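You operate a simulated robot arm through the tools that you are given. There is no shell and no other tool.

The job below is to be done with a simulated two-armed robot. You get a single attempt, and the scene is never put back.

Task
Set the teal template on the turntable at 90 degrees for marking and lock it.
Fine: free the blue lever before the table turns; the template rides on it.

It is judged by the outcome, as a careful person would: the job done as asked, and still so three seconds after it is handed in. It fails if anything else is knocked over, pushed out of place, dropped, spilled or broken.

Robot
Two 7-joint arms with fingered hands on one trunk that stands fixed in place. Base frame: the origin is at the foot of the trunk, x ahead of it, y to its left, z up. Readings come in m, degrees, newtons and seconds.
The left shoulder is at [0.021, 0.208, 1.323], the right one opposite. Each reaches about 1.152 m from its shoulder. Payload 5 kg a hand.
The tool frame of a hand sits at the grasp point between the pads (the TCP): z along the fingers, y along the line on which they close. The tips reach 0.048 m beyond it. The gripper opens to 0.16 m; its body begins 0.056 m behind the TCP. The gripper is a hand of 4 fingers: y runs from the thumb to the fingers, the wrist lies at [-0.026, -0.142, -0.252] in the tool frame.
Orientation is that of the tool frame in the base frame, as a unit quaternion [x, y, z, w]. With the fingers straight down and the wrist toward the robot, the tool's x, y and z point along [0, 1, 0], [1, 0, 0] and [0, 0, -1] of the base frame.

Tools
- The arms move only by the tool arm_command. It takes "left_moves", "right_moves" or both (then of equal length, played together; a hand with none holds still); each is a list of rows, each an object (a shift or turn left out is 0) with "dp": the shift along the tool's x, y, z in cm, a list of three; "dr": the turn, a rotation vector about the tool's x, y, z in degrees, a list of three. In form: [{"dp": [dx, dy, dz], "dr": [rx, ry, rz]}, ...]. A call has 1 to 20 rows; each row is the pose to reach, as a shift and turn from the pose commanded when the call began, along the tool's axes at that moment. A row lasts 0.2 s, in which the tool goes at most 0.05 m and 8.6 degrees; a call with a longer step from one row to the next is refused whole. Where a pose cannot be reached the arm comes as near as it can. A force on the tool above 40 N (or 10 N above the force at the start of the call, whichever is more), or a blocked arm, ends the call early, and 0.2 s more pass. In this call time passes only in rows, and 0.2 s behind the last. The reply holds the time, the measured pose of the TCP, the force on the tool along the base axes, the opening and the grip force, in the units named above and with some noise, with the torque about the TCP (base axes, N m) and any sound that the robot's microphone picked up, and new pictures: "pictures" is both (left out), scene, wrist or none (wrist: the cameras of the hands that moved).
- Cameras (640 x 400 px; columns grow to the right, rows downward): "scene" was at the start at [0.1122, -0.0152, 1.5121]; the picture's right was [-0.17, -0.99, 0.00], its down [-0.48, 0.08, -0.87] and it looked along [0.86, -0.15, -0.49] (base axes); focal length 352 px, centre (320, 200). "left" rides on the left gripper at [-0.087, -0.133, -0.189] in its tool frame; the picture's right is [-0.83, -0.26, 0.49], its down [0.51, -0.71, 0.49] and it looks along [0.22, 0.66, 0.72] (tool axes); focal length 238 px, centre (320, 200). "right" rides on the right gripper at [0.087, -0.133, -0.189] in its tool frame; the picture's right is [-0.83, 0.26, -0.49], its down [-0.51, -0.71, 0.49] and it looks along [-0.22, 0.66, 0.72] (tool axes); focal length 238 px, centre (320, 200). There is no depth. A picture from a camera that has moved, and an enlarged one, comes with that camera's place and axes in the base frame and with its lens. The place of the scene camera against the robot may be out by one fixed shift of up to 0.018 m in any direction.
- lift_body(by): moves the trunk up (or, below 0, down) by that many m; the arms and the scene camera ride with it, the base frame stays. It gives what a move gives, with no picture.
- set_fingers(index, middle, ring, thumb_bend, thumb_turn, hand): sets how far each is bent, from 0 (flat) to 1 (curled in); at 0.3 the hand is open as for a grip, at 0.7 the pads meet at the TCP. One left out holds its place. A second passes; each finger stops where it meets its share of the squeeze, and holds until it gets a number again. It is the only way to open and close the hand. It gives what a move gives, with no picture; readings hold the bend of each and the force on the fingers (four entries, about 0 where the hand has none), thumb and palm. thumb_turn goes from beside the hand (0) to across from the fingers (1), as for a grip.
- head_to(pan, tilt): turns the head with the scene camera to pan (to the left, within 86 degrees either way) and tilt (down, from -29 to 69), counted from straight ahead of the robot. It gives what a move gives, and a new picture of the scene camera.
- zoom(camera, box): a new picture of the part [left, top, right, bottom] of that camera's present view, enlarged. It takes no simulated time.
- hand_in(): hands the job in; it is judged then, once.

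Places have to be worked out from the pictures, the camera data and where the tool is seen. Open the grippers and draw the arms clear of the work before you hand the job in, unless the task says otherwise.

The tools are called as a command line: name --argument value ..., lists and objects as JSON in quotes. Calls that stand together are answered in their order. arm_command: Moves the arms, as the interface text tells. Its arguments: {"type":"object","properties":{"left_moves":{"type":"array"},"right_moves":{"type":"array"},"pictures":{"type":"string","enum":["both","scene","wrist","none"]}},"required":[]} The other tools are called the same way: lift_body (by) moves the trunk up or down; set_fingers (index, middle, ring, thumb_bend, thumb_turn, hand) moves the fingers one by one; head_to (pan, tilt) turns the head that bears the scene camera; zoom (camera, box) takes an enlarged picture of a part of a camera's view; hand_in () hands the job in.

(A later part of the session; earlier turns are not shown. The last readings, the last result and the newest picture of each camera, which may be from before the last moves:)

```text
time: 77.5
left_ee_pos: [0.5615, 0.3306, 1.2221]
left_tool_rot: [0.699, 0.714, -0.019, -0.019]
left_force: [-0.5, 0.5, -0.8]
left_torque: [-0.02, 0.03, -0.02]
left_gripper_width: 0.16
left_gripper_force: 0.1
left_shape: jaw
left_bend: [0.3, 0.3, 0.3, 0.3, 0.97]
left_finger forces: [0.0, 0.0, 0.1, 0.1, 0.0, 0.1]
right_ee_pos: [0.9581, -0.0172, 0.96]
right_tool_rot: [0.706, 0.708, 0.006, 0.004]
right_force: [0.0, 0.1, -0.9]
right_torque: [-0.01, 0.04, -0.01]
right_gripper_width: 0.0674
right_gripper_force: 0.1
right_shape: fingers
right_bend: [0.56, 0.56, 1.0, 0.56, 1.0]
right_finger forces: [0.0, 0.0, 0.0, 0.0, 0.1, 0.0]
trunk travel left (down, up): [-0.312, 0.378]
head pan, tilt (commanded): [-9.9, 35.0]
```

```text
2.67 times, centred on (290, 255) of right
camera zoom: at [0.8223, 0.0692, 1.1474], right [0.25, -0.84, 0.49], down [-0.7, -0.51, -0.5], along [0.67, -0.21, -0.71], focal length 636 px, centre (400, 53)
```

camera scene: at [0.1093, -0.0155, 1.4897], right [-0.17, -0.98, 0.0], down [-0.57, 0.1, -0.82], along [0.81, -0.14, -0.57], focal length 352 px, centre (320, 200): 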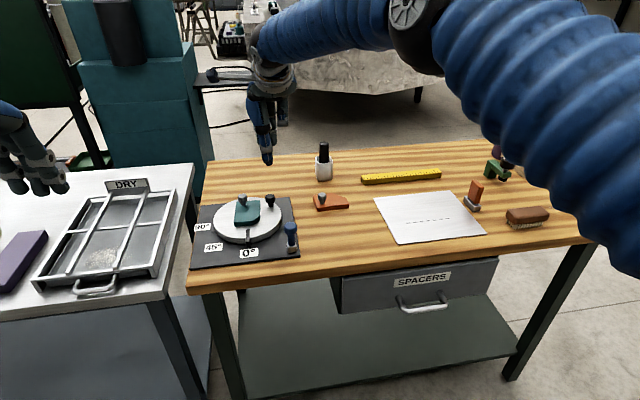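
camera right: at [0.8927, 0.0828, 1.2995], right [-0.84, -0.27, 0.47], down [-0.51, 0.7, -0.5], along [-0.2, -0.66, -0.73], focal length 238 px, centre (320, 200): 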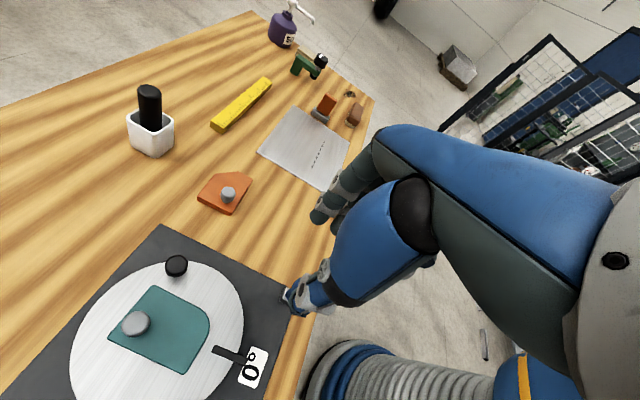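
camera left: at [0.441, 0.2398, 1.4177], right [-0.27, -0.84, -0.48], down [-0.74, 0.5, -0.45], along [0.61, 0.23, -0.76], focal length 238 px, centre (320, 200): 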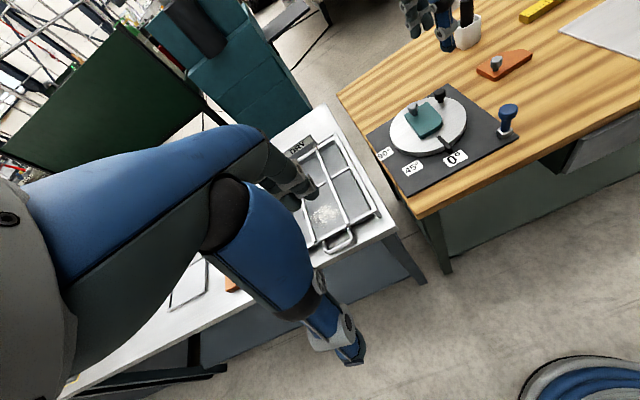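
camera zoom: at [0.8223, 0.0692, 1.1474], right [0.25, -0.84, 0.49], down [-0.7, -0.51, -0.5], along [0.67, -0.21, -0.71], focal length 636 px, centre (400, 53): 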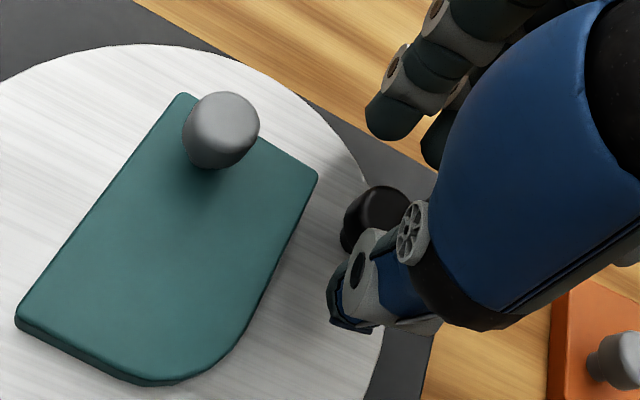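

The knob sits between the digits, a bit nearer the thumb. I shift 7 mm toward me and lower 1 cm to grip height.

arm_command --right_moves '[{"dp": [0, -0.7, 0]}, {"dp": [0, -0.7, 0.6]}, {"dp": [0, -0.7, 1.0]}]' --pictures "none"

set_fingers --hand "right" --index 0.63 --middle 0.63 --thumb_bend 0.63

zoom --camera "scene" --box '[240, 170, 300, 230]'

zoom --camera "left" --box '[410, 50, 490, 130]'

zoom --camera "right" --box '[240, 190, 360, 310]'

```text
time: 78.3
left_ee_pos: [0.5613, 0.3306, 1.2219]
left_tool_rot: [0.7, 0.714, -0.02, -0.019]
left_force: [0.1, 0.6, 0.2]
left_torque: [-0.02, 0.02, 0.02]
left_gripper_width: 0.1601
left_gripper_force: 0.0
left_shape: jaw
left_bend: [0.3, 0.3, 0.3, 0.3, 0.97]
left_finger forces: [0.1, 0.0, 0.1, 0.1, 0.0, 0.0]
right_ee_pos: [0.9508, -0.0173, 0.9494]
right_tool_rot: [0.707, 0.708, 0.007, 0.004]
right_force: [0.2, 1.1, 0.5]
right_torque: [-0.02, 0.0, 0.01]
right_gripper_width: 0.0674
right_gripper_force: 0.1
right_shape: fingers
right_bend: [0.56, 0.56, 1.0, 0.56, 1.0]
right_finger forces: [0.0, 0.0, 0.0, 0.1, 0.1, 0.0]
trunk travel left (down, up): [-0.312, 0.378]
head pan, tilt (commanded): [-9.9, 35.0]
```

```text
time: 79.3
left_ee_pos: [0.5617, 0.3305, 1.2217]
left_tool_rot: [0.699, 0.714, -0.019, -0.019]
left_force: [0.2, 0.5, 0.4]
left_torque: [-0.02, 0.0, 0.02]
left_gripper_width: 0.16
left_gripper_force: 0.1
left_shape: jaw
left_bend: [0.3, 0.3, 0.3, 0.3, 0.97]
left_finger forces: [0.0, 0.0, 0.0, 0.1, 0.1, 0.1]
right_ee_pos: [0.9521, -0.0187, 0.9501]
right_tool_rot: [0.707, 0.708, 0.006, 0.004]
right_force: [-1.3, 0.0, 0.6]
right_torque: [-0.02, 0.01, -0.03]
right_gripper_width: 0.0404
right_gripper_force: 0.3
right_shape: fingers
right_bend: [0.63, 0.63, 1.0, 0.63, 1.0]
right_finger forces: [0.1, 0.0, 0.0, 0.1, 0.6, 0.1]
trunk travel left (down, up): [-0.312, 0.378]
head pan, tilt (commanded): [-9.9, 35.0]
```

```text
6.67 times, centred on (270, 200) of scene
camera zoom: at [0.1096, -0.0145, 1.4896], right [-0.17, -0.99, 0.0], down [-0.57, 0.1, -0.82], along [0.81, -0.14, -0.57], focal length 2345 px, centre (653, 200)
```

zoom: 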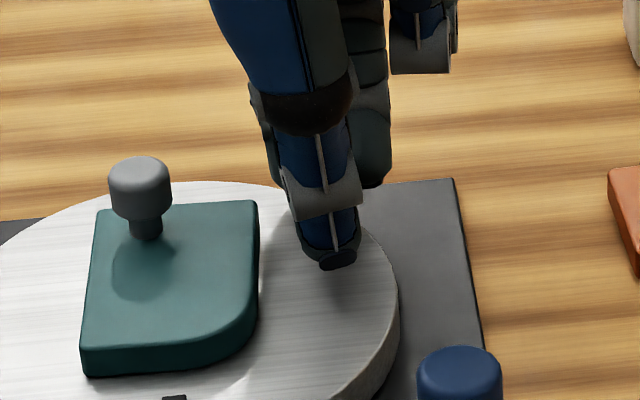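

```text
5.00 times, centred on (450, 90) of left
camera zoom: at [0.4418, 0.2404, 1.4172], right [-0.27, -0.84, -0.47], down [-0.75, 0.49, -0.45], along [0.61, 0.23, -0.76], focal length 1192 px, centre (-330, 750)
```

zoom: 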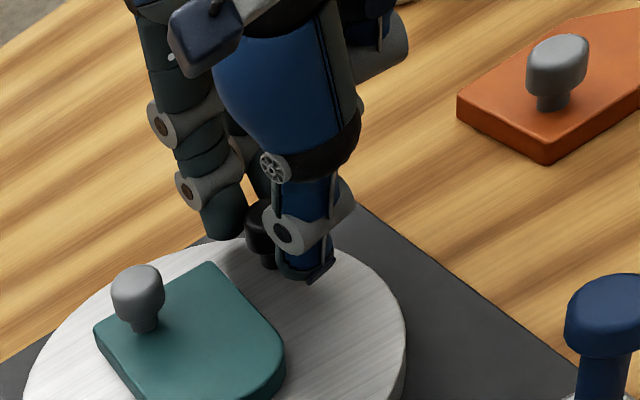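

```text
3.33 times, centred on (300, 250) of right
camera zoom: at [0.8149, 0.0682, 1.1378], right [0.25, -0.84, 0.49], down [-0.7, -0.51, -0.5], along [0.67, -0.21, -0.71], focal length 794 px, centre (387, 33)
```

zoom: 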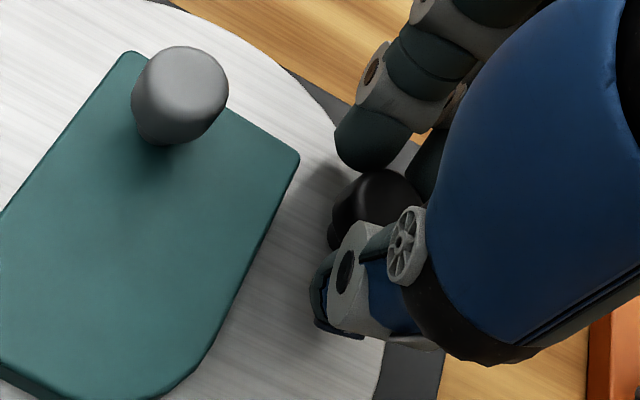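

The knob is caged; thumb lightly touches. I close index and middle to a moderate grip.

set_fingers --hand "right" --index 0.7 --middle 0.7 --thumb_bend 0.67

zoom --camera "right" --box '[240, 190, 360, 310]'

zoom --camera "left" --box '[410, 50, 490, 130]'

```text
time: 80.3
left_ee_pos: [0.5613, 0.3315, 1.2217]
left_tool_rot: [0.699, 0.714, -0.019, -0.019]
left_force: [0.5, 0.6, 0.1]
left_torque: [-0.04, -0.01, 0.01]
left_gripper_width: 0.1598
left_gripper_force: 0.1
left_shape: jaw
left_bend: [0.3, 0.3, 0.3, 0.3, 0.97]
left_finger forces: [0.0, 0.0, 0.0, 0.0, 0.0, 0.0]
right_ee_pos: [0.9502, -0.019, 0.9496]
right_tool_rot: [0.706, 0.708, 0.006, 0.004]
right_force: [-1.2, -0.1, -1.8]
right_torque: [-0.02, -0.01, -0.03]
right_gripper_width: 0.0325
right_gripper_force: 5.7
right_shape: fingers
right_bend: [0.66, 0.69, 1.0, 0.64, 1.0]
right_finger forces: [4.8, 1.1, 0.1, 0.0, 6.4, 0.0]
trunk travel left (down, up): [-0.312, 0.378]
head pan, tilt (commanded): [-9.9, 35.0]
```

```text
3.33 times, centred on (300, 250) of right
camera zoom: at [0.815, 0.0681, 1.1376], right [0.25, -0.84, 0.49], down [-0.7, -0.51, -0.5], along [0.67, -0.21, -0.71], focal length 794 px, centre (387, 33)
```

zoom: 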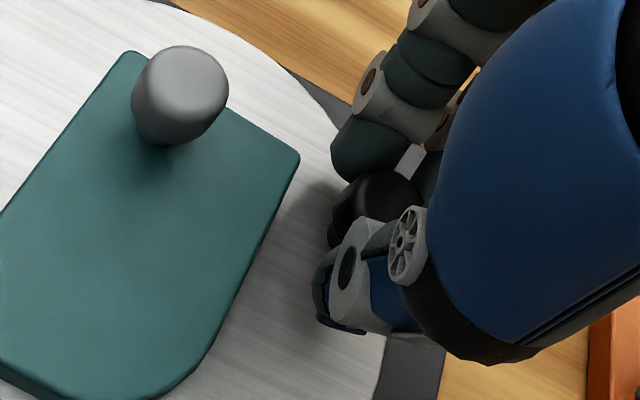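

```text
5.00 times, centred on (450, 90) of left
camera zoom: at [0.442, 0.2404, 1.4172], right [-0.27, -0.84, -0.47], down [-0.75, 0.49, -0.45], along [0.61, 0.23, -0.76], focal length 1192 px, centre (-330, 750)
```

zoom: 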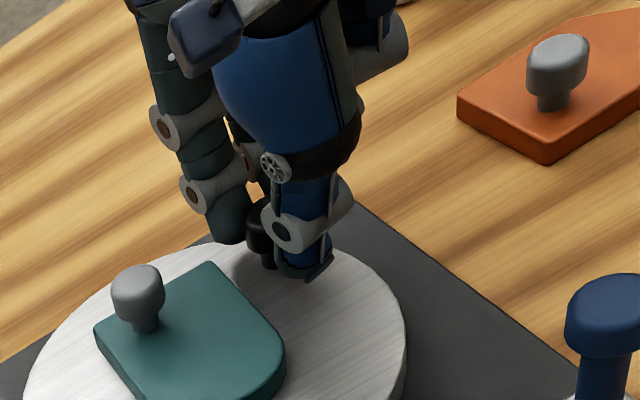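

Held with light, fairly balanced forces. I make a small trial turn of 10° clockwise along the knob's circle about the disc centre, to see that the table is free.

arm_command --right_moves '[{"dp": [-0.18, -0.29, 0], "dr": [0, 0, 1.6]}, {"dp": [-0.35, -0.6, 0], "dr": [0, 0, 3.2]}, {"dp": [-0.5, -0.9, 0], "dr": [0, 0, 4.9]}, {"dp": [-0.65, -1.22, 0], "dr": [0, 0, 6.5]}]' --pictures "none"

zoom --camera "scene" --box '[190, 170, 310, 270]'

zoom --camera "right" --box '[140, 150, 380, 330]'

```text
time: 81.3
left_ee_pos: [0.5619, 0.3292, 1.2218]
left_tool_rot: [0.699, 0.715, -0.02, -0.019]
left_force: [-0.2, 0.2, -0.6]
left_torque: [-0.02, -0.02, -0.01]
left_gripper_width: 0.16
left_gripper_force: 0.2
left_shape: jaw
left_bend: [0.3, 0.3, 0.3, 0.3, 0.97]
left_finger forces: [0.1, 0.1, 0.1, 0.1, 0.0, 0.0]
right_ee_pos: [0.9383, -0.0253, 0.9498]
right_tool_rot: [0.746, 0.666, 0.008, 0.003]
right_force: [0.6, 1.4, -0.3]
right_torque: [0.08, -0.03, -0.1]
right_gripper_width: 0.0324
right_gripper_force: 6.4
right_shape: fingers
right_bend: [0.66, 0.7, 1.0, 0.64, 1.0]
right_finger forces: [5.7, 0.8, 0.0, 0.1, 6.2, 0.0]
trunk travel left (down, up): [-0.312, 0.378]
head pan, tilt (commanded): [-9.9, 35.0]
```

```text
4.00 times, centred on (250, 220) of scene
camera zoom: at [0.1096, -0.0143, 1.4896], right [-0.17, -0.99, 0.0], down [-0.57, 0.1, -0.82], along [0.81, -0.14, -0.57], focal length 1407 px, centre (600, 120)
```

zoom: 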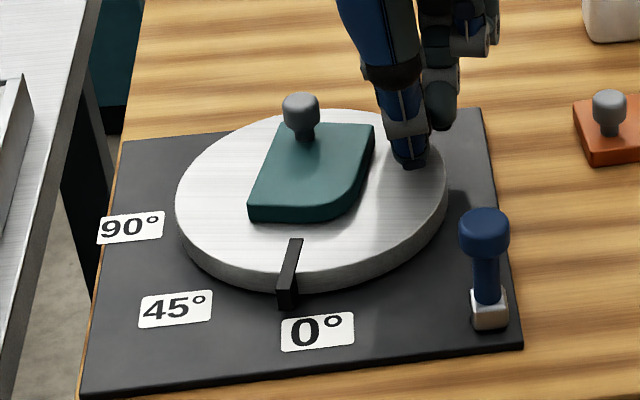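

```text
2.22 times, centred on (260, 240) of right
camera zoom: at [0.8132, 0.0759, 1.1378], right [0.16, -0.86, 0.49], down [-0.75, -0.42, -0.5], along [0.64, -0.29, -0.71], focal length 530 px, centre (453, 111)
```

zoom: 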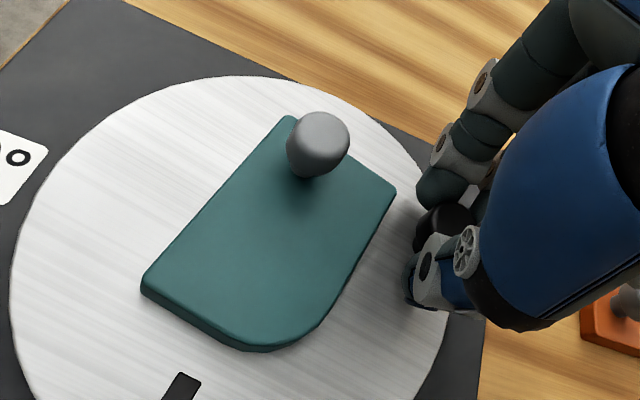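

The table turns freely (force under 2 N) and the template rides along. I continue the circle to about 45°, letting the hand yaw with it.

arm_command --right_moves '[{"dp": [-0.31, -0.62, 0], "dr": [0, 0, 3.25]}, {"dp": [-0.57, -1.26, 0], "dr": [0, 0, 6.5]}, {"dp": [-0.77, -1.92, 0], "dr": [0, 0, 9.75]}, {"dp": [-0.91, -2.6, 0], "dr": [0, 0, 13]}, {"dp": [-1.0, -3.28, 0], "dr": [0, 0, 16.25]}, {"dp": [-1.02, -3.97, 0], "dr": [0, 0, 19.5]}, {"dp": [-0.98, -4.66, 0], "dr": [0, 0, 22.75]}]' --pictures "none"

zoom --camera "scene" --box '[190, 170, 310, 270]'

zoom --camera "left" --box '[370, 60, 530, 200]'

zoom --camera "right" --box '[140, 150, 380, 330]'

```text
time: 82.9
left_ee_pos: [0.5618, 0.3303, 1.2217]
left_tool_rot: [0.7, 0.714, -0.02, -0.019]
left_force: [-0.2, 0.5, -0.2]
left_torque: [-0.01, -0.03, 0.02]
left_gripper_width: 0.1598
left_gripper_force: 0.0
left_shape: jaw
left_bend: [0.3, 0.3, 0.3, 0.3, 0.97]
left_finger forces: [0.0, 0.0, 0.1, 0.0, 0.0, 0.0]
right_ee_pos: [0.8925, -0.0295, 0.9494]
right_tool_rot: [0.862, 0.507, 0.007, 0.002]
right_force: [3.0, 3.6, 2.4]
right_torque: [0.16, -0.13, -0.17]
right_gripper_width: 0.0327
right_gripper_force: 6.3
right_shape: fingers
right_bend: [0.66, 0.7, 1.0, 0.64, 1.0]
right_finger forces: [6.5, 0.1, 0.1, 0.1, 7.8, 0.0]
trunk travel left (down, up): [-0.312, 0.378]
head pan, tilt (commanded): [-9.9, 35.0]
```

```text
4.00 times, centred on (250, 220) of scene
camera zoom: at [0.1094, -0.014, 1.4897], right [-0.17, -0.99, 0.0], down [-0.57, 0.1, -0.82], along [0.81, -0.14, -0.57], focal length 1407 px, centre (600, 120)
```

zoom: 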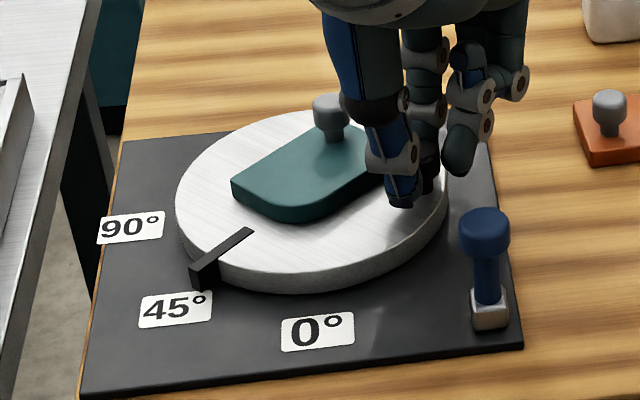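

```text
2.86 times, centred on (450, 130) of left
camera zoom: at [0.4416, 0.2409, 1.4172], right [-0.27, -0.84, -0.47], down [-0.75, 0.49, -0.45], along [0.61, 0.23, -0.76], focal length 681 px, centre (-51, 400)
```

zoom: 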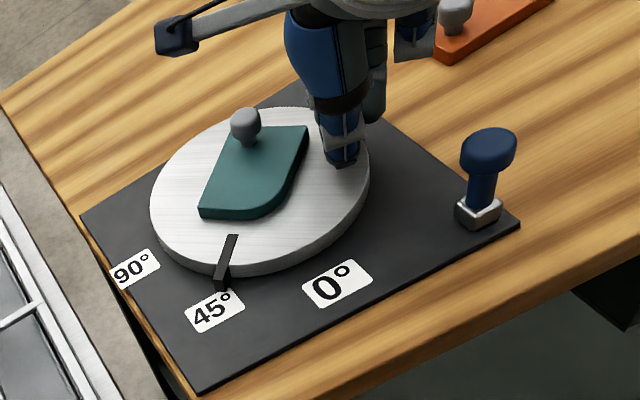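

```text
2.22 times, centred on (260, 240) of right
camera zoom: at [0.8145, 0.1103, 1.1383], right [-0.19, -0.86, 0.48], down [-0.86, -0.09, -0.5], along [0.48, -0.51, -0.72], focal length 530 px, centre (453, 111)
```

zoom: 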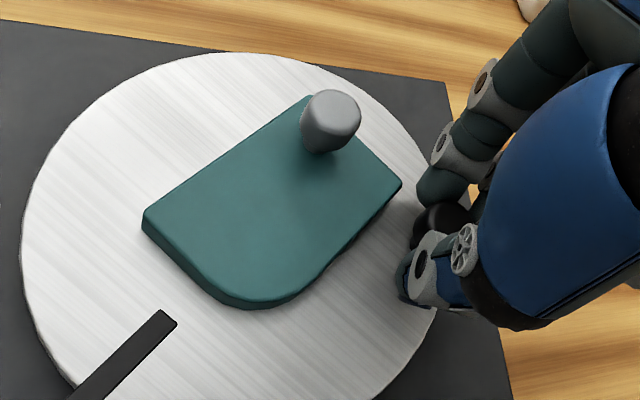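

Pointer is at about 45° and the template sits undisturbed. I continue along the circle to about 80°.

arm_command --right_moves '[{"dp": [-0.12, -0.67, 0], "dr": [0, 0, 3.25]}, {"dp": [-0.2, -1.35, 0], "dr": [0, 0, 6.5]}, {"dp": [-0.25, -2.04, 0], "dr": [0, 0, 9.75]}, {"dp": [-0.24, -2.73, 0], "dr": [0, 0, 13]}, {"dp": [-0.17, -3.42, 0], "dr": [0, 0, 16.25]}, {"dp": [-0.04, -4.1, 0], "dr": [0, 0, 19.5]}, {"dp": [0.14, -4.77, 0], "dr": [0, 0, 22.75]}]' --pictures "none"

zoom --camera "scene" --box '[190, 170, 310, 270]'

zoom --camera "left" --box '[370, 60, 530, 200]'

zoom --camera "right" --box '[140, 150, 380, 330]'

```text
time: 84.5
left_ee_pos: [0.5617, 0.3312, 1.2207]
left_tool_rot: [0.699, 0.714, -0.019, -0.019]
left_force: [-0.6, 0.2, -0.1]
left_torque: [-0.01, -0.01, 0.0]
left_gripper_width: 0.1597
left_gripper_force: 0.1
left_shape: jaw
left_bend: [0.3, 0.3, 0.3, 0.3, 0.97]
left_finger forces: [0.0, 0.0, 0.0, 0.1, 0.1, 0.1]
right_ee_pos: [0.8506, -0.0078, 0.9491]
right_tool_rot: [0.945, 0.326, 0.008, 0.001]
right_force: [3.5, 0.0, 2.9]
right_torque: [0.0, -0.18, -0.12]
right_gripper_width: 0.0325
right_gripper_force: 6.7
right_shape: fingers
right_bend: [0.66, 0.7, 1.0, 0.64, 1.0]
right_finger forces: [7.0, 0.0, 0.0, 0.0, 5.9, 0.1]
trunk travel left (down, up): [-0.312, 0.378]
head pan, tilt (commanded): [-9.9, 35.0]
```

```text
4.00 times, centred on (250, 220) of scene
camera zoom: at [0.1096, -0.0144, 1.4897], right [-0.17, -0.98, 0.0], down [-0.57, 0.1, -0.82], along [0.81, -0.14, -0.57], focal length 1407 px, centre (600, 120)
```

zoom: 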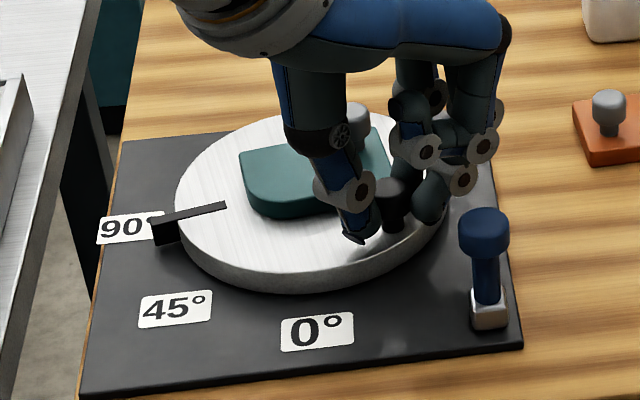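

```text
2.86 times, centred on (450, 130) of left
camera zoom: at [0.4418, 0.2406, 1.4172], right [-0.27, -0.84, -0.47], down [-0.75, 0.49, -0.45], along [0.61, 0.23, -0.76], focal length 681 px, centre (-51, 400)
```

zoom: 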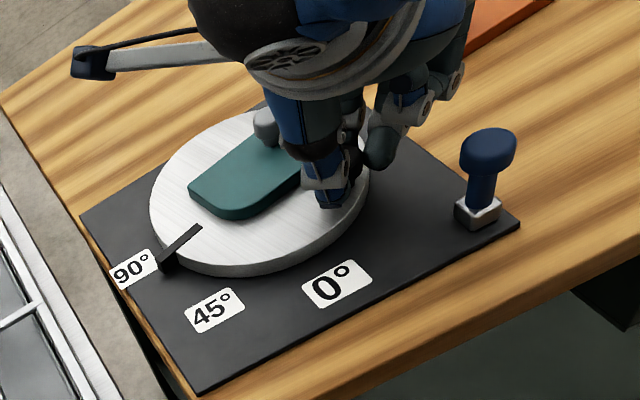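

```text
2.22 times, centred on (260, 240) of right
camera zoom: at [0.8344, 0.1511, 1.1386], right [-0.5, -0.72, 0.48], down [-0.83, 0.25, -0.5], along [0.24, -0.65, -0.72], focal length 530 px, centre (453, 111)
```

zoom: 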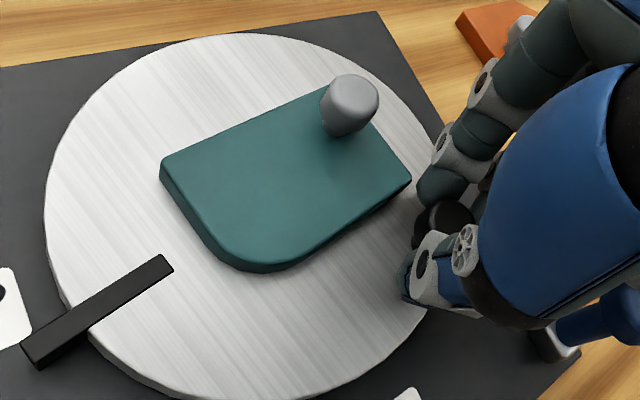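

The pointer reads about 79°, nearing the 90° mark (which should be straight along +y). I advance the remaining ~11° slowly.

arm_command --right_moves '[{"dp": [0.0, -0.4, 0], "dr": [0, 0, 1.5]}, {"dp": [0.0, -0.8, 0], "dr": [0, 0, 3]}, {"dp": [0.0, -1.15, 0], "dr": [0, 0, 4]}, {"dp": [0.0, -1.45, 0], "dr": [0, 0, 5]}]' --pictures "none"

zoom --camera "scene" --box '[190, 170, 310, 270]'

zoom --camera "left" --box '[370, 80, 450, 150]'

zoom --camera "right" --box '[80, 150, 380, 370]'

```text
time: 85.5
left_ee_pos: [0.5607, 0.3314, 1.2219]
left_tool_rot: [0.699, 0.714, -0.02, -0.018]
left_force: [-0.4, 0.3, -0.2]
left_torque: [0.0, 0.03, -0.01]
left_gripper_width: 0.16
left_gripper_force: 0.1
left_shape: jaw
left_bend: [0.3, 0.3, 0.3, 0.3, 0.97]
left_finger forces: [0.0, 0.0, 0.0, 0.0, 0.1, 0.0]
right_ee_pos: [0.8423, 0.0062, 0.9486]
right_tool_rot: [0.959, 0.284, 0.008, 0.001]
right_force: [3.0, 0.6, 1.8]
right_torque: [0.07, -0.11, -0.16]
right_gripper_width: 0.0323
right_gripper_force: 7.2
right_shape: fingers
right_bend: [0.66, 0.7, 1.0, 0.65, 1.0]
right_finger forces: [6.3, 1.1, 0.0, 0.0, 6.5, 0.0]
trunk travel left (down, up): [-0.312, 0.378]
head pan, tilt (commanded): [-9.9, 35.0]
```

```text
4.00 times, centred on (250, 220) of scene
camera zoom: at [0.1097, -0.0144, 1.4896], right [-0.17, -0.99, 0.0], down [-0.57, 0.1, -0.82], along [0.81, -0.14, -0.57], focal length 1407 px, centre (600, 120)
```

zoom: 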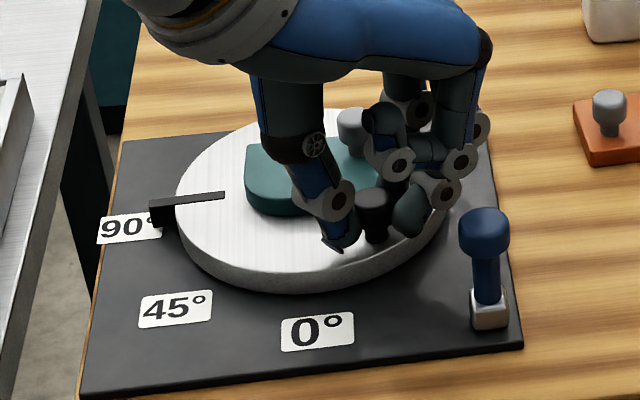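

```text
5.71 times, centred on (410, 115) of left
camera zoom: at [0.4418, 0.2406, 1.4172], right [-0.27, -0.84, -0.47], down [-0.75, 0.49, -0.45], along [0.61, 0.23, -0.76], focal length 1362 px, centre (-194, 686)
```

zoom: 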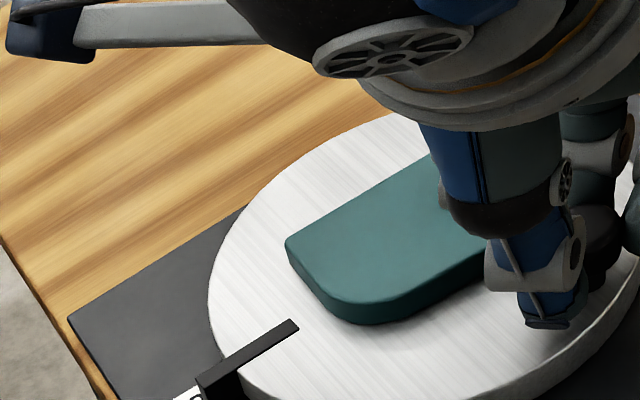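

```text
1.82 times, centred on (230, 260) of right
camera zoom: at [0.8394, 0.1638, 1.1387], right [-0.56, -0.67, 0.48], down [-0.8, 0.32, -0.5], along [0.19, -0.67, -0.72], focal length 433 px, centre (484, 91)
```

zoom: 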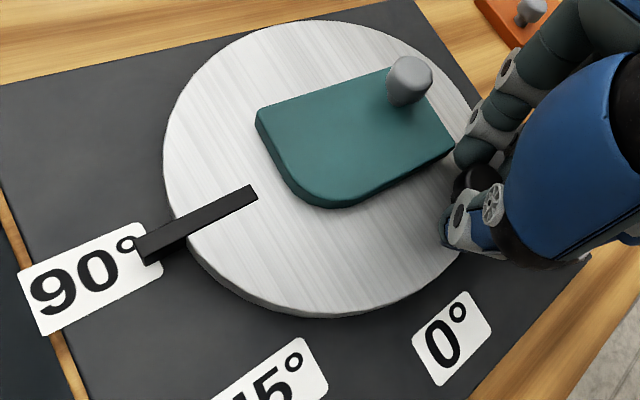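

The pointer now points almost exactly along +y at the 90° label. I zoom in to measure its angle precisely.

zoom --camera "scene" --box '[210, 205, 260, 235]'

zoom --camera "right" --box '[80, 230, 240, 330]'

zoom --camera "left" --box '[370, 110, 430, 170]'

```text
12.80 times, centred on (235, 220) of scene
camera zoom: at [0.1097, -0.0144, 1.4896], right [-0.17, -0.99, 0.0], down [-0.57, 0.1, -0.82], along [0.81, -0.14, -0.57], focal length 4503 px, centre (1408, -56)
```

zoom: 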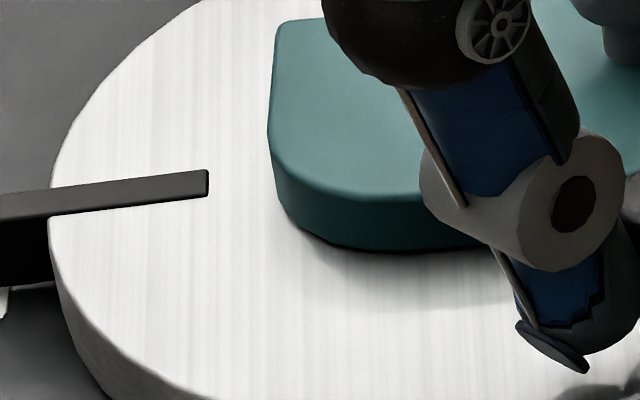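

```text
4.00 times, centred on (160, 280) of right
camera zoom: at [0.8394, 0.1638, 1.1387], right [-0.56, -0.67, 0.48], down [-0.8, 0.32, -0.5], along [0.19, -0.67, -0.72], focal length 953 px, centre (960, -120)
```

zoom: 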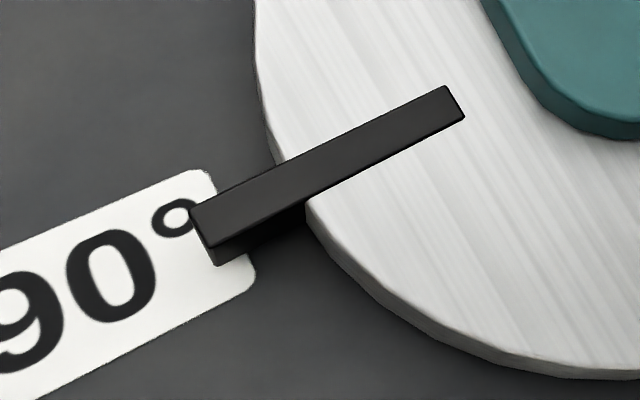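

```text
6.67 times, centred on (400, 140) of left
camera zoom: at [0.4418, 0.2406, 1.4172], right [-0.27, -0.84, -0.47], down [-0.75, 0.49, -0.45], along [0.61, 0.23, -0.76], focal length 1589 px, centre (-213, 600)
```

zoom: 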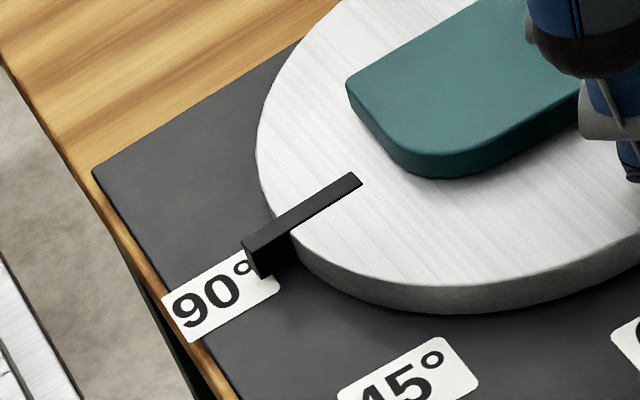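

Measured in both scene and wrist views, the pointer is at about 87°, roughly 2.7° short. I nudge the knob 4 mm further along its circle and re-measure.

arm_command --right_moves '[{"dp": [0, -0.2, 0]}, {"dp": [0, -0.4, 0]}]' --pictures "none"

zoom --camera "scene" --box '[205, 205, 255, 235]'

zoom --camera "right" --box '[80, 230, 240, 330]'

```text
time: 86.1
left_ee_pos: [0.5632, 0.3308, 1.2202]
left_tool_rot: [0.7, 0.714, -0.02, -0.019]
left_force: [-0.1, 0.3, -0.4]
left_torque: [0.01, 0.01, -0.02]
left_gripper_width: 0.1602
left_gripper_force: 0.0
left_shape: jaw
left_bend: [0.3, 0.3, 0.3, 0.3, 0.97]
left_finger forces: [0.0, 0.0, 0.1, 0.0, 0.0, 0.1]
right_ee_pos: [0.8406, 0.0089, 0.948]
right_tool_rot: [0.959, 0.284, 0.008, 0.0]
right_force: [3.9, -1.9, 0.8]
right_torque: [-0.07, -0.17, -0.13]
right_gripper_width: 0.0328
right_gripper_force: 6.7
right_shape: fingers
right_bend: [0.66, 0.7, 1.0, 0.65, 1.0]
right_finger forces: [7.5, 0.8, 0.0, 0.1, 5.4, 0.0]
trunk travel left (down, up): [-0.312, 0.378]
head pan, tilt (commanded): [-9.9, 35.0]
```

```text
12.80 times, centred on (230, 220) of scene
camera zoom: at [0.1101, -0.0147, 1.4896], right [-0.17, -0.98, 0.0], down [-0.57, 0.1, -0.82], along [0.81, -0.14, -0.57], focal length 4503 px, centre (1472, -56)
```

zoom: 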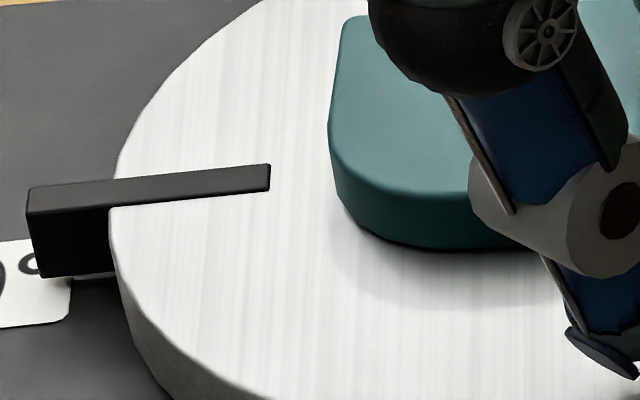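

```text
4.00 times, centred on (160, 280) of right
camera zoom: at [0.8375, 0.1667, 1.1387], right [-0.56, -0.67, 0.48], down [-0.8, 0.32, -0.5], along [0.19, -0.67, -0.72], focal length 953 px, centre (960, -120)
```

zoom: 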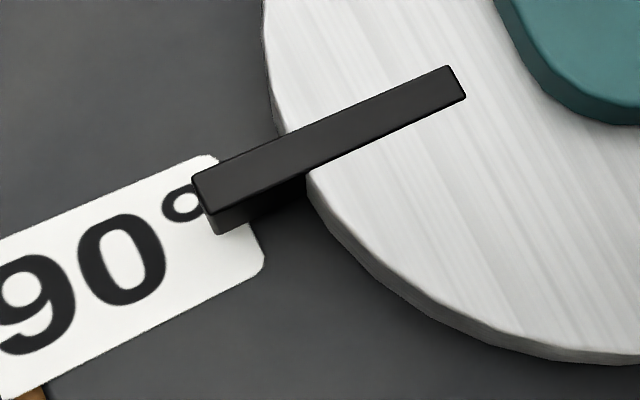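

Now the pointer measures about 90.5° in both views. I release the knob gently and re-check that the table stayed put.

set_fingers --hand "right" --index 0.64 --middle 0.66 --thumb_bend 0.62

set_fingers --hand "right" --index 0.56 --middle 0.56 --thumb_bend 0.55

zoom --camera "scene" --box '[205, 205, 255, 235]'

zoom --camera "right" --box '[80, 150, 380, 370]'

zoom --camera "scene" --box '[190, 170, 310, 270]'

```text
time: 87.1
left_ee_pos: [0.5619, 0.3313, 1.2215]
left_tool_rot: [0.699, 0.715, -0.019, -0.02]
left_force: [-0.2, 0.4, 1.1]
left_torque: [-0.01, -0.01, 0.01]
left_gripper_width: 0.1602
left_gripper_force: 0.1
left_shape: jaw
left_bend: [0.3, 0.3, 0.3, 0.3, 0.97]
left_finger forces: [0.0, 0.1, 0.1, 0.1, 0.1, 0.0]
right_ee_pos: [0.8408, 0.0087, 0.9485]
right_tool_rot: [0.959, 0.285, 0.008, 0.001]
right_force: [0.0, -0.7, -0.2]
right_torque: [-0.01, 0.02, -0.01]
right_gripper_width: 0.0397
right_gripper_force: 0.2
right_shape: fingers
right_bend: [0.64, 0.66, 1.0, 0.62, 1.0]
right_finger forces: [0.3, 0.1, 0.0, 0.0, 0.0, 0.0]
trunk travel left (down, up): [-0.312, 0.378]
head pan, tilt (commanded): [-9.9, 35.0]
```

```text
time: 88.1
left_ee_pos: [0.5613, 0.3313, 1.2209]
left_tool_rot: [0.699, 0.714, -0.019, -0.019]
left_force: [1.0, 0.7, -0.5]
left_torque: [-0.01, 0.0, -0.01]
left_gripper_width: 0.16
left_gripper_force: 0.1
left_shape: jaw
left_bend: [0.3, 0.3, 0.3, 0.3, 0.97]
left_finger forces: [0.0, 0.1, 0.1, 0.0, 0.0, 0.0]
right_ee_pos: [0.8408, 0.0095, 0.9476]
right_tool_rot: [0.959, 0.285, 0.007, 0.001]
right_force: [-0.4, -0.6, 0.0]
right_torque: [-0.02, -0.01, -0.01]
right_gripper_width: 0.0684
right_gripper_force: 0.1
right_shape: fingers
right_bend: [0.56, 0.56, 1.0, 0.55, 1.0]
right_finger forces: [0.1, 0.0, 0.0, 0.1, 0.0, 0.0]
trunk travel left (down, up): [-0.312, 0.378]
head pan, tilt (commanded): [-9.9, 35.0]
```

```text
12.80 times, centred on (230, 220) of scene
camera zoom: at [0.1097, -0.0145, 1.4896], right [-0.17, -0.99, 0.0], down [-0.57, 0.1, -0.82], along [0.81, -0.14, -0.57], focal length 4503 px, centre (1472, -56)
```

zoom: 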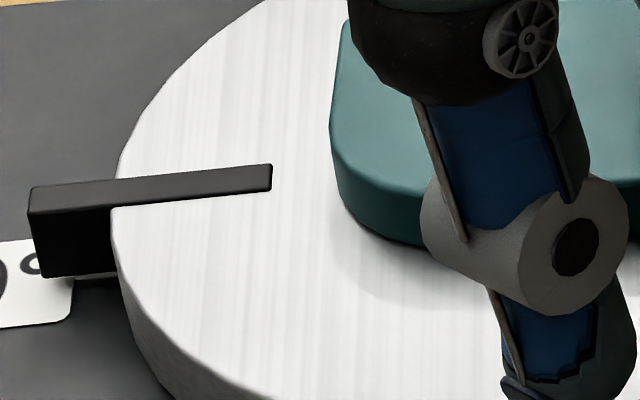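

```text
1.82 times, centred on (230, 260) of right
camera zoom: at [0.837, 0.1674, 1.139], right [-0.56, -0.67, 0.48], down [-0.8, 0.32, -0.5], along [0.19, -0.67, -0.72], focal length 433 px, centre (484, 91)
```

zoom: 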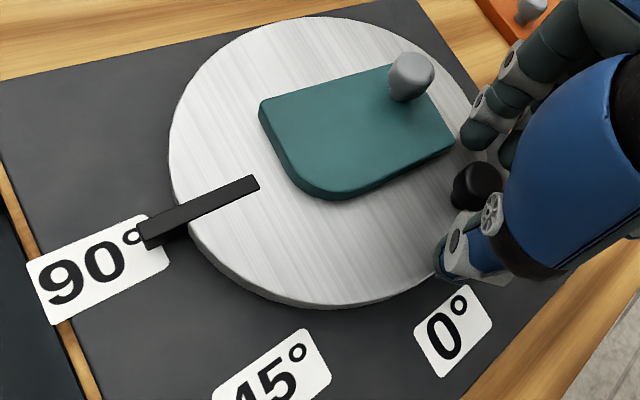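

```text
4.00 times, centred on (250, 220) of scene
camera zoom: at [0.1097, -0.0145, 1.4896], right [-0.17, -0.99, 0.0], down [-0.57, 0.1, -0.82], along [0.81, -0.14, -0.57], focal length 1407 px, centre (600, 120)
```

zoom: 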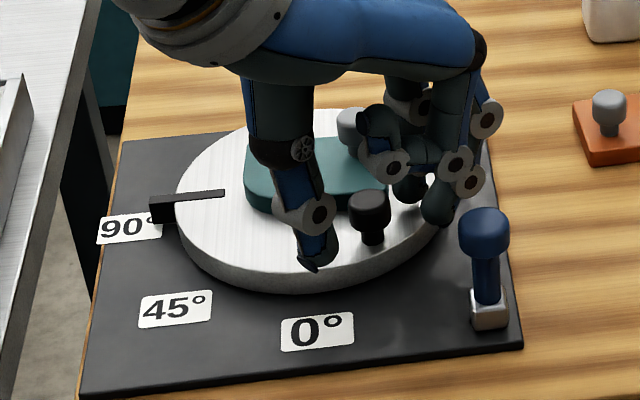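

The table held still after release. I lift the hand straight up, clear of the knob and template.

arm_command --right_moves '[{"dp": [0, 0, -1]}, {"dp": [0, 0, -3]}, {"dp": [0, 0, -6]}, {"dp": [0, 0, -10]}, {"dp": [0, 0, -14]}]' --pictures "none"

zoom --camera "scene" --box '[180, 170, 320, 280]'

zoom --camera "scene" --box '[205, 205, 255, 235]'

```text
time: 89.3
left_ee_pos: [0.5604, 0.3303, 1.2223]
left_tool_rot: [0.7, 0.714, -0.02, -0.018]
left_force: [-0.4, -0.1, 0.8]
left_torque: [0.01, -0.04, -0.02]
left_gripper_width: 0.1601
left_gripper_force: 0.1
left_shape: jaw
left_bend: [0.3, 0.3, 0.3, 0.3, 0.97]
left_finger forces: [0.1, 0.0, 0.1, 0.0, 0.0, 0.0]
right_ee_pos: [0.8363, 0.0079, 1.0887]
right_tool_rot: [0.958, 0.285, 0.007, 0.001]
right_force: [-1.5, 0.1, -2.3]
right_torque: [-0.07, -0.18, -0.01]
right_gripper_width: 0.0686
right_gripper_force: 0.2
right_shape: fingers
right_bend: [0.56, 0.56, 1.0, 0.55, 1.0]
right_finger forces: [0.1, 0.1, 0.0, 0.0, 0.1, 0.0]
trunk travel left (down, up): [-0.312, 0.378]
head pan, tilt (commanded): [-9.9, 35.0]
```

```text
3.64 times, centred on (250, 225) of scene
camera zoom: at [0.1086, -0.0145, 1.4898], right [-0.17, -0.99, 0.0], down [-0.56, 0.1, -0.82], along [0.81, -0.14, -0.57], focal length 1279 px, centre (574, 109)
```

zoom: 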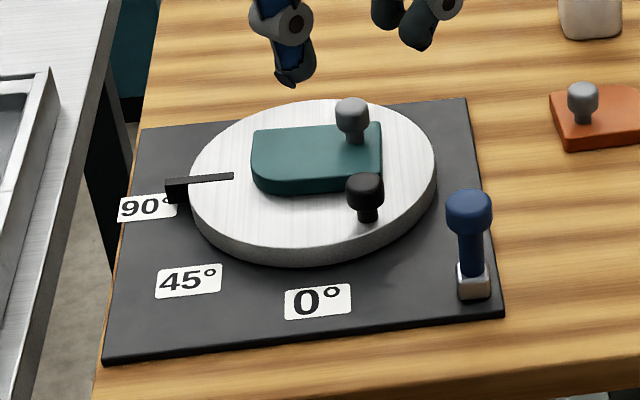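

```text
12.80 times, centred on (230, 220) of scene
camera zoom: at [0.1086, -0.0145, 1.4898], right [-0.17, -0.99, 0.0], down [-0.56, 0.1, -0.82], along [0.81, -0.14, -0.57], focal length 4503 px, centre (1472, -56)
```

zoom: 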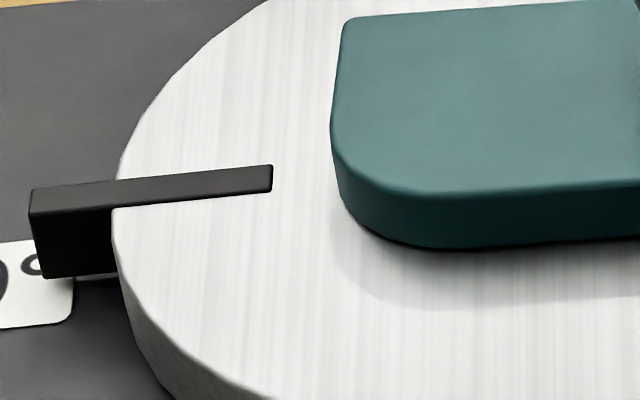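

The pointer still reads ~90° and the template sits flat. To lock, I must lean the upright lever back down away from me. I curl the fingers, leave the thumb as a single pusher, and bring the hand (yaw 0) above the near side of the lever.

set_fingers --hand "right" --index 1.0 --middle 1.0 --ring 1.0 --thumb_bend 0.5

arm_command --right_moves '[{"dp": [-1.3, 0.4, -0.5], "dr": [0, 0, -8]}, {"dp": [-2.6, 0.7, -1], "dr": [0, 0, -16]}, {"dp": [-3.9, 1.1, -1], "dr": [0, 0, -24]}, {"dp": [-5.2, 1.4, -1], "dr": [0, 0, -32]}, {"dp": [-6.5, 1.8, -1], "dr": [0, 0, -40]}, {"dp": [-7.8, 2.2, -1], "dr": [0, 0, -48]}, {"dp": [-9.1, 2.5, -1], "dr": [0, 0, -56]}, {"dp": [-9.1, 2.5, -1], "dr": [0, 0, -57]}]' --pictures "both"

zoom --camera "scene" --box '[230, 130, 350, 280]'

zoom --camera "left" --box '[420, 40, 580, 180]'

```text
time: 90.3
left_ee_pos: [0.5618, 0.3302, 1.2205]
left_tool_rot: [0.7, 0.714, -0.019, -0.019]
left_force: [0.0, 0.0, 0.7]
left_torque: [-0.01, -0.03, -0.02]
left_gripper_width: 0.16
left_gripper_force: 0.1
left_shape: jaw
left_bend: [0.3, 0.3, 0.3, 0.3, 0.97]
left_finger forces: [0.0, 0.1, 0.1, 0.0, 0.0, 0.0]
right_ee_pos: [0.8379, 0.0083, 1.0874]
right_tool_rot: [0.958, 0.286, 0.007, 0.0]
right_force: [-0.6, -0.4, 0.3]
right_torque: [0.0, 0.0, 0.0]
right_gripper_width: 0.0954
right_gripper_force: 0.0
right_shape: fingers
right_bend: [1.0, 1.0, 1.0, 0.5, 1.0]
right_finger forces: [0.0, 0.0, 0.0, 0.0, 0.0, 0.0]
trunk travel left (down, up): [-0.312, 0.378]
head pan, tilt (commanded): [-9.9, 35.0]
```

```text
time: 92.1
left_ee_pos: [0.5609, 0.3308, 1.2214]
left_tool_rot: [0.699, 0.715, -0.019, -0.019]
left_force: [-0.1, 0.2, 0.8]
left_torque: [-0.08, -0.01, 0.0]
left_gripper_width: 0.16
left_gripper_force: 0.1
left_shape: jaw
left_bend: [0.3, 0.3, 0.3, 0.3, 0.97]
left_finger forces: [0.0, 0.0, 0.1, 0.0, 0.0, 0.0]
right_ee_pos: [0.7749, -0.0603, 1.0989]
right_tool_rot: [0.706, 0.708, 0.006, 0.004]
right_force: [-0.5, 0.6, 0.3]
right_torque: [-0.03, -0.01, -0.01]
right_gripper_width: 0.0956
right_gripper_force: 0.0
right_shape: fingers
right_bend: [1.0, 1.0, 1.0, 0.5, 1.0]
right_finger forces: [0.0, 0.1, 0.0, 0.1, 0.1, 0.0]
trunk travel left (down, up): [-0.312, 0.378]
head pan, tilt (commanded): [-9.9, 35.0]
camera scene: at [0.1097, -0.0136, 1.4896], right [-0.17, -0.99, 0.0], down [-0.57, 0.1, -0.82], along [0.81, -0.14, -0.57], focal length 352 px, centre (320, 200)
camera right: at [0.6389, 0.0253, 1.286], right [0.26, -0.83, 0.49], down [-0.7, -0.51, -0.5], along [0.67, -0.21, -0.71], focal length 238 px, centre (320, 200)
```

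scene: 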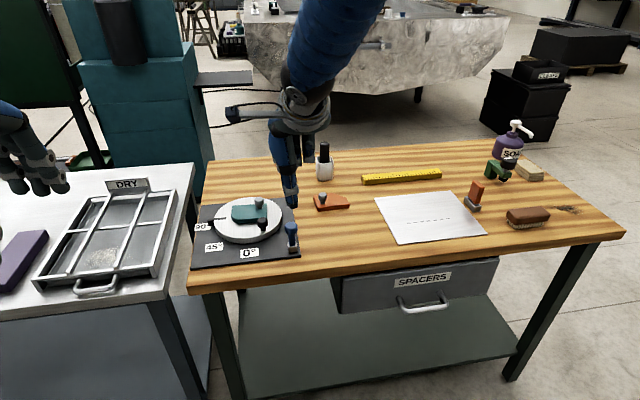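
right: 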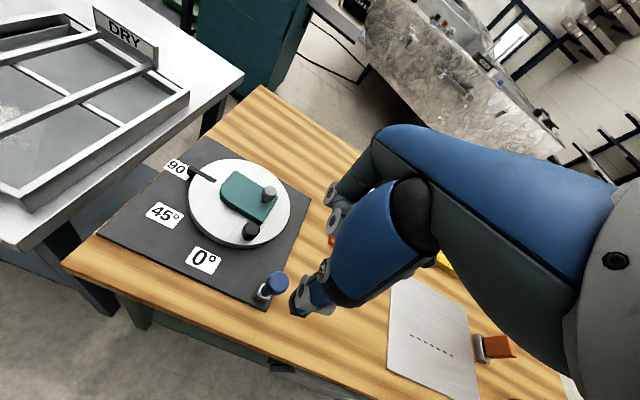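

```text
2.67 times, centred on (290, 205) of scene
camera zoom: at [0.1097, -0.0136, 1.4896], right [-0.17, -0.99, 0.0], down [-0.57, 0.1, -0.82], along [0.81, -0.14, -0.57], focal length 938 px, centre (400, 187)
```

zoom: 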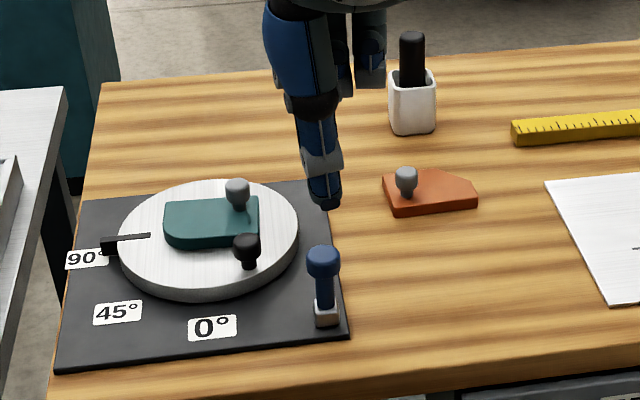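

```text
2.86 times, centred on (500, 110) of left
camera zoom: at [0.4418, 0.2414, 1.4171], right [-0.27, -0.84, -0.47], down [-0.75, 0.49, -0.45], along [0.61, 0.23, -0.76], focal length 681 px, centre (-194, 457)
```

zoom: 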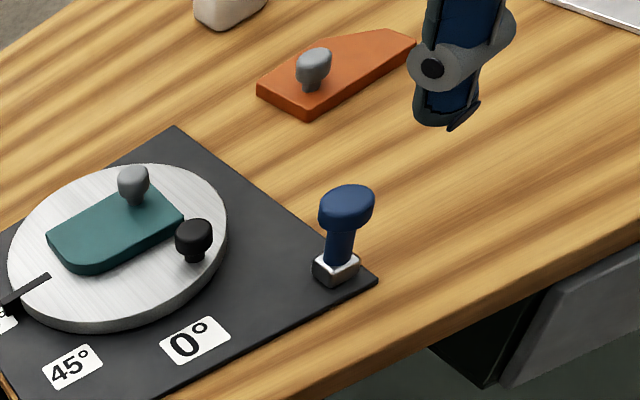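

Thumb tip is at (0.716, -0.062, 1.045) and the lever head at (0.768, -0.059, 0.947). I lower the thumb on the near side of the head and look before pushing.

arm_command --right_moves '[{"dp": [0.3, 0, 3]}, {"dp": [0.3, 0, 6]}, {"dp": [0.3, 0, 9]}, {"dp": [0.3, 0, 11]}]' --pictures "none"

zoom --camera "scene" --box '[250, 190, 330, 270]'

zoom --camera "left" --box '[460, 70, 560, 170]'

```text
time: 93.1
left_ee_pos: [0.5622, 0.3306, 1.2208]
left_tool_rot: [0.7, 0.714, -0.02, -0.019]
left_force: [0.1, 0.1, -0.3]
left_torque: [-0.01, 0.0, 0.02]
left_gripper_width: 0.1601
left_gripper_force: 0.1
left_shape: jaw
left_bend: [0.3, 0.3, 0.3, 0.3, 0.97]
left_finger forces: [0.1, 0.1, 0.0, 0.1, 0.0, 0.0]
right_ee_pos: [0.7778, -0.0589, 0.994]
right_tool_rot: [0.706, 0.708, 0.005, 0.003]
right_force: [-1.1, 0.0, -1.0]
right_torque: [0.0, 0.0, -0.01]
right_gripper_width: 0.0956
right_gripper_force: 0.1
right_shape: fingers
right_bend: [1.0, 1.0, 1.0, 0.5, 1.0]
right_finger forces: [0.0, 0.0, 0.1, 0.0, 0.1, 0.0]
right hand out of reach, approached as far as the arm can: row 4
trunk travel left (down, up): [-0.312, 0.378]
head pan, tilt (commanded): [-9.9, 35.0]
```

```text
5.00 times, centred on (290, 230) of scene
camera zoom: at [0.1097, -0.0147, 1.4897], right [-0.17, -0.99, 0.0], down [-0.57, 0.1, -0.82], along [0.81, -0.14, -0.57], focal length 1759 px, centre (470, 50)
```

zoom: 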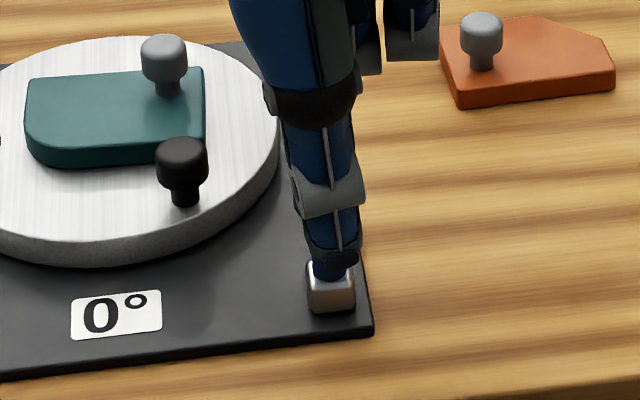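

```text
4.00 times, centred on (510, 120) of left
camera zoom: at [0.4418, 0.2403, 1.4173], right [-0.27, -0.84, -0.47], down [-0.75, 0.49, -0.45], along [0.61, 0.23, -0.76], focal length 953 px, centre (-440, 520)
```

zoom: 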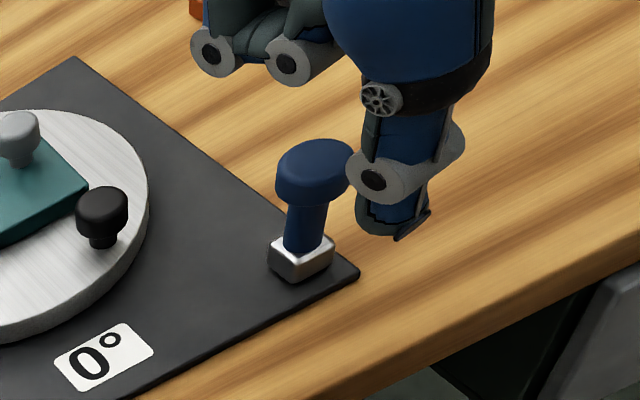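

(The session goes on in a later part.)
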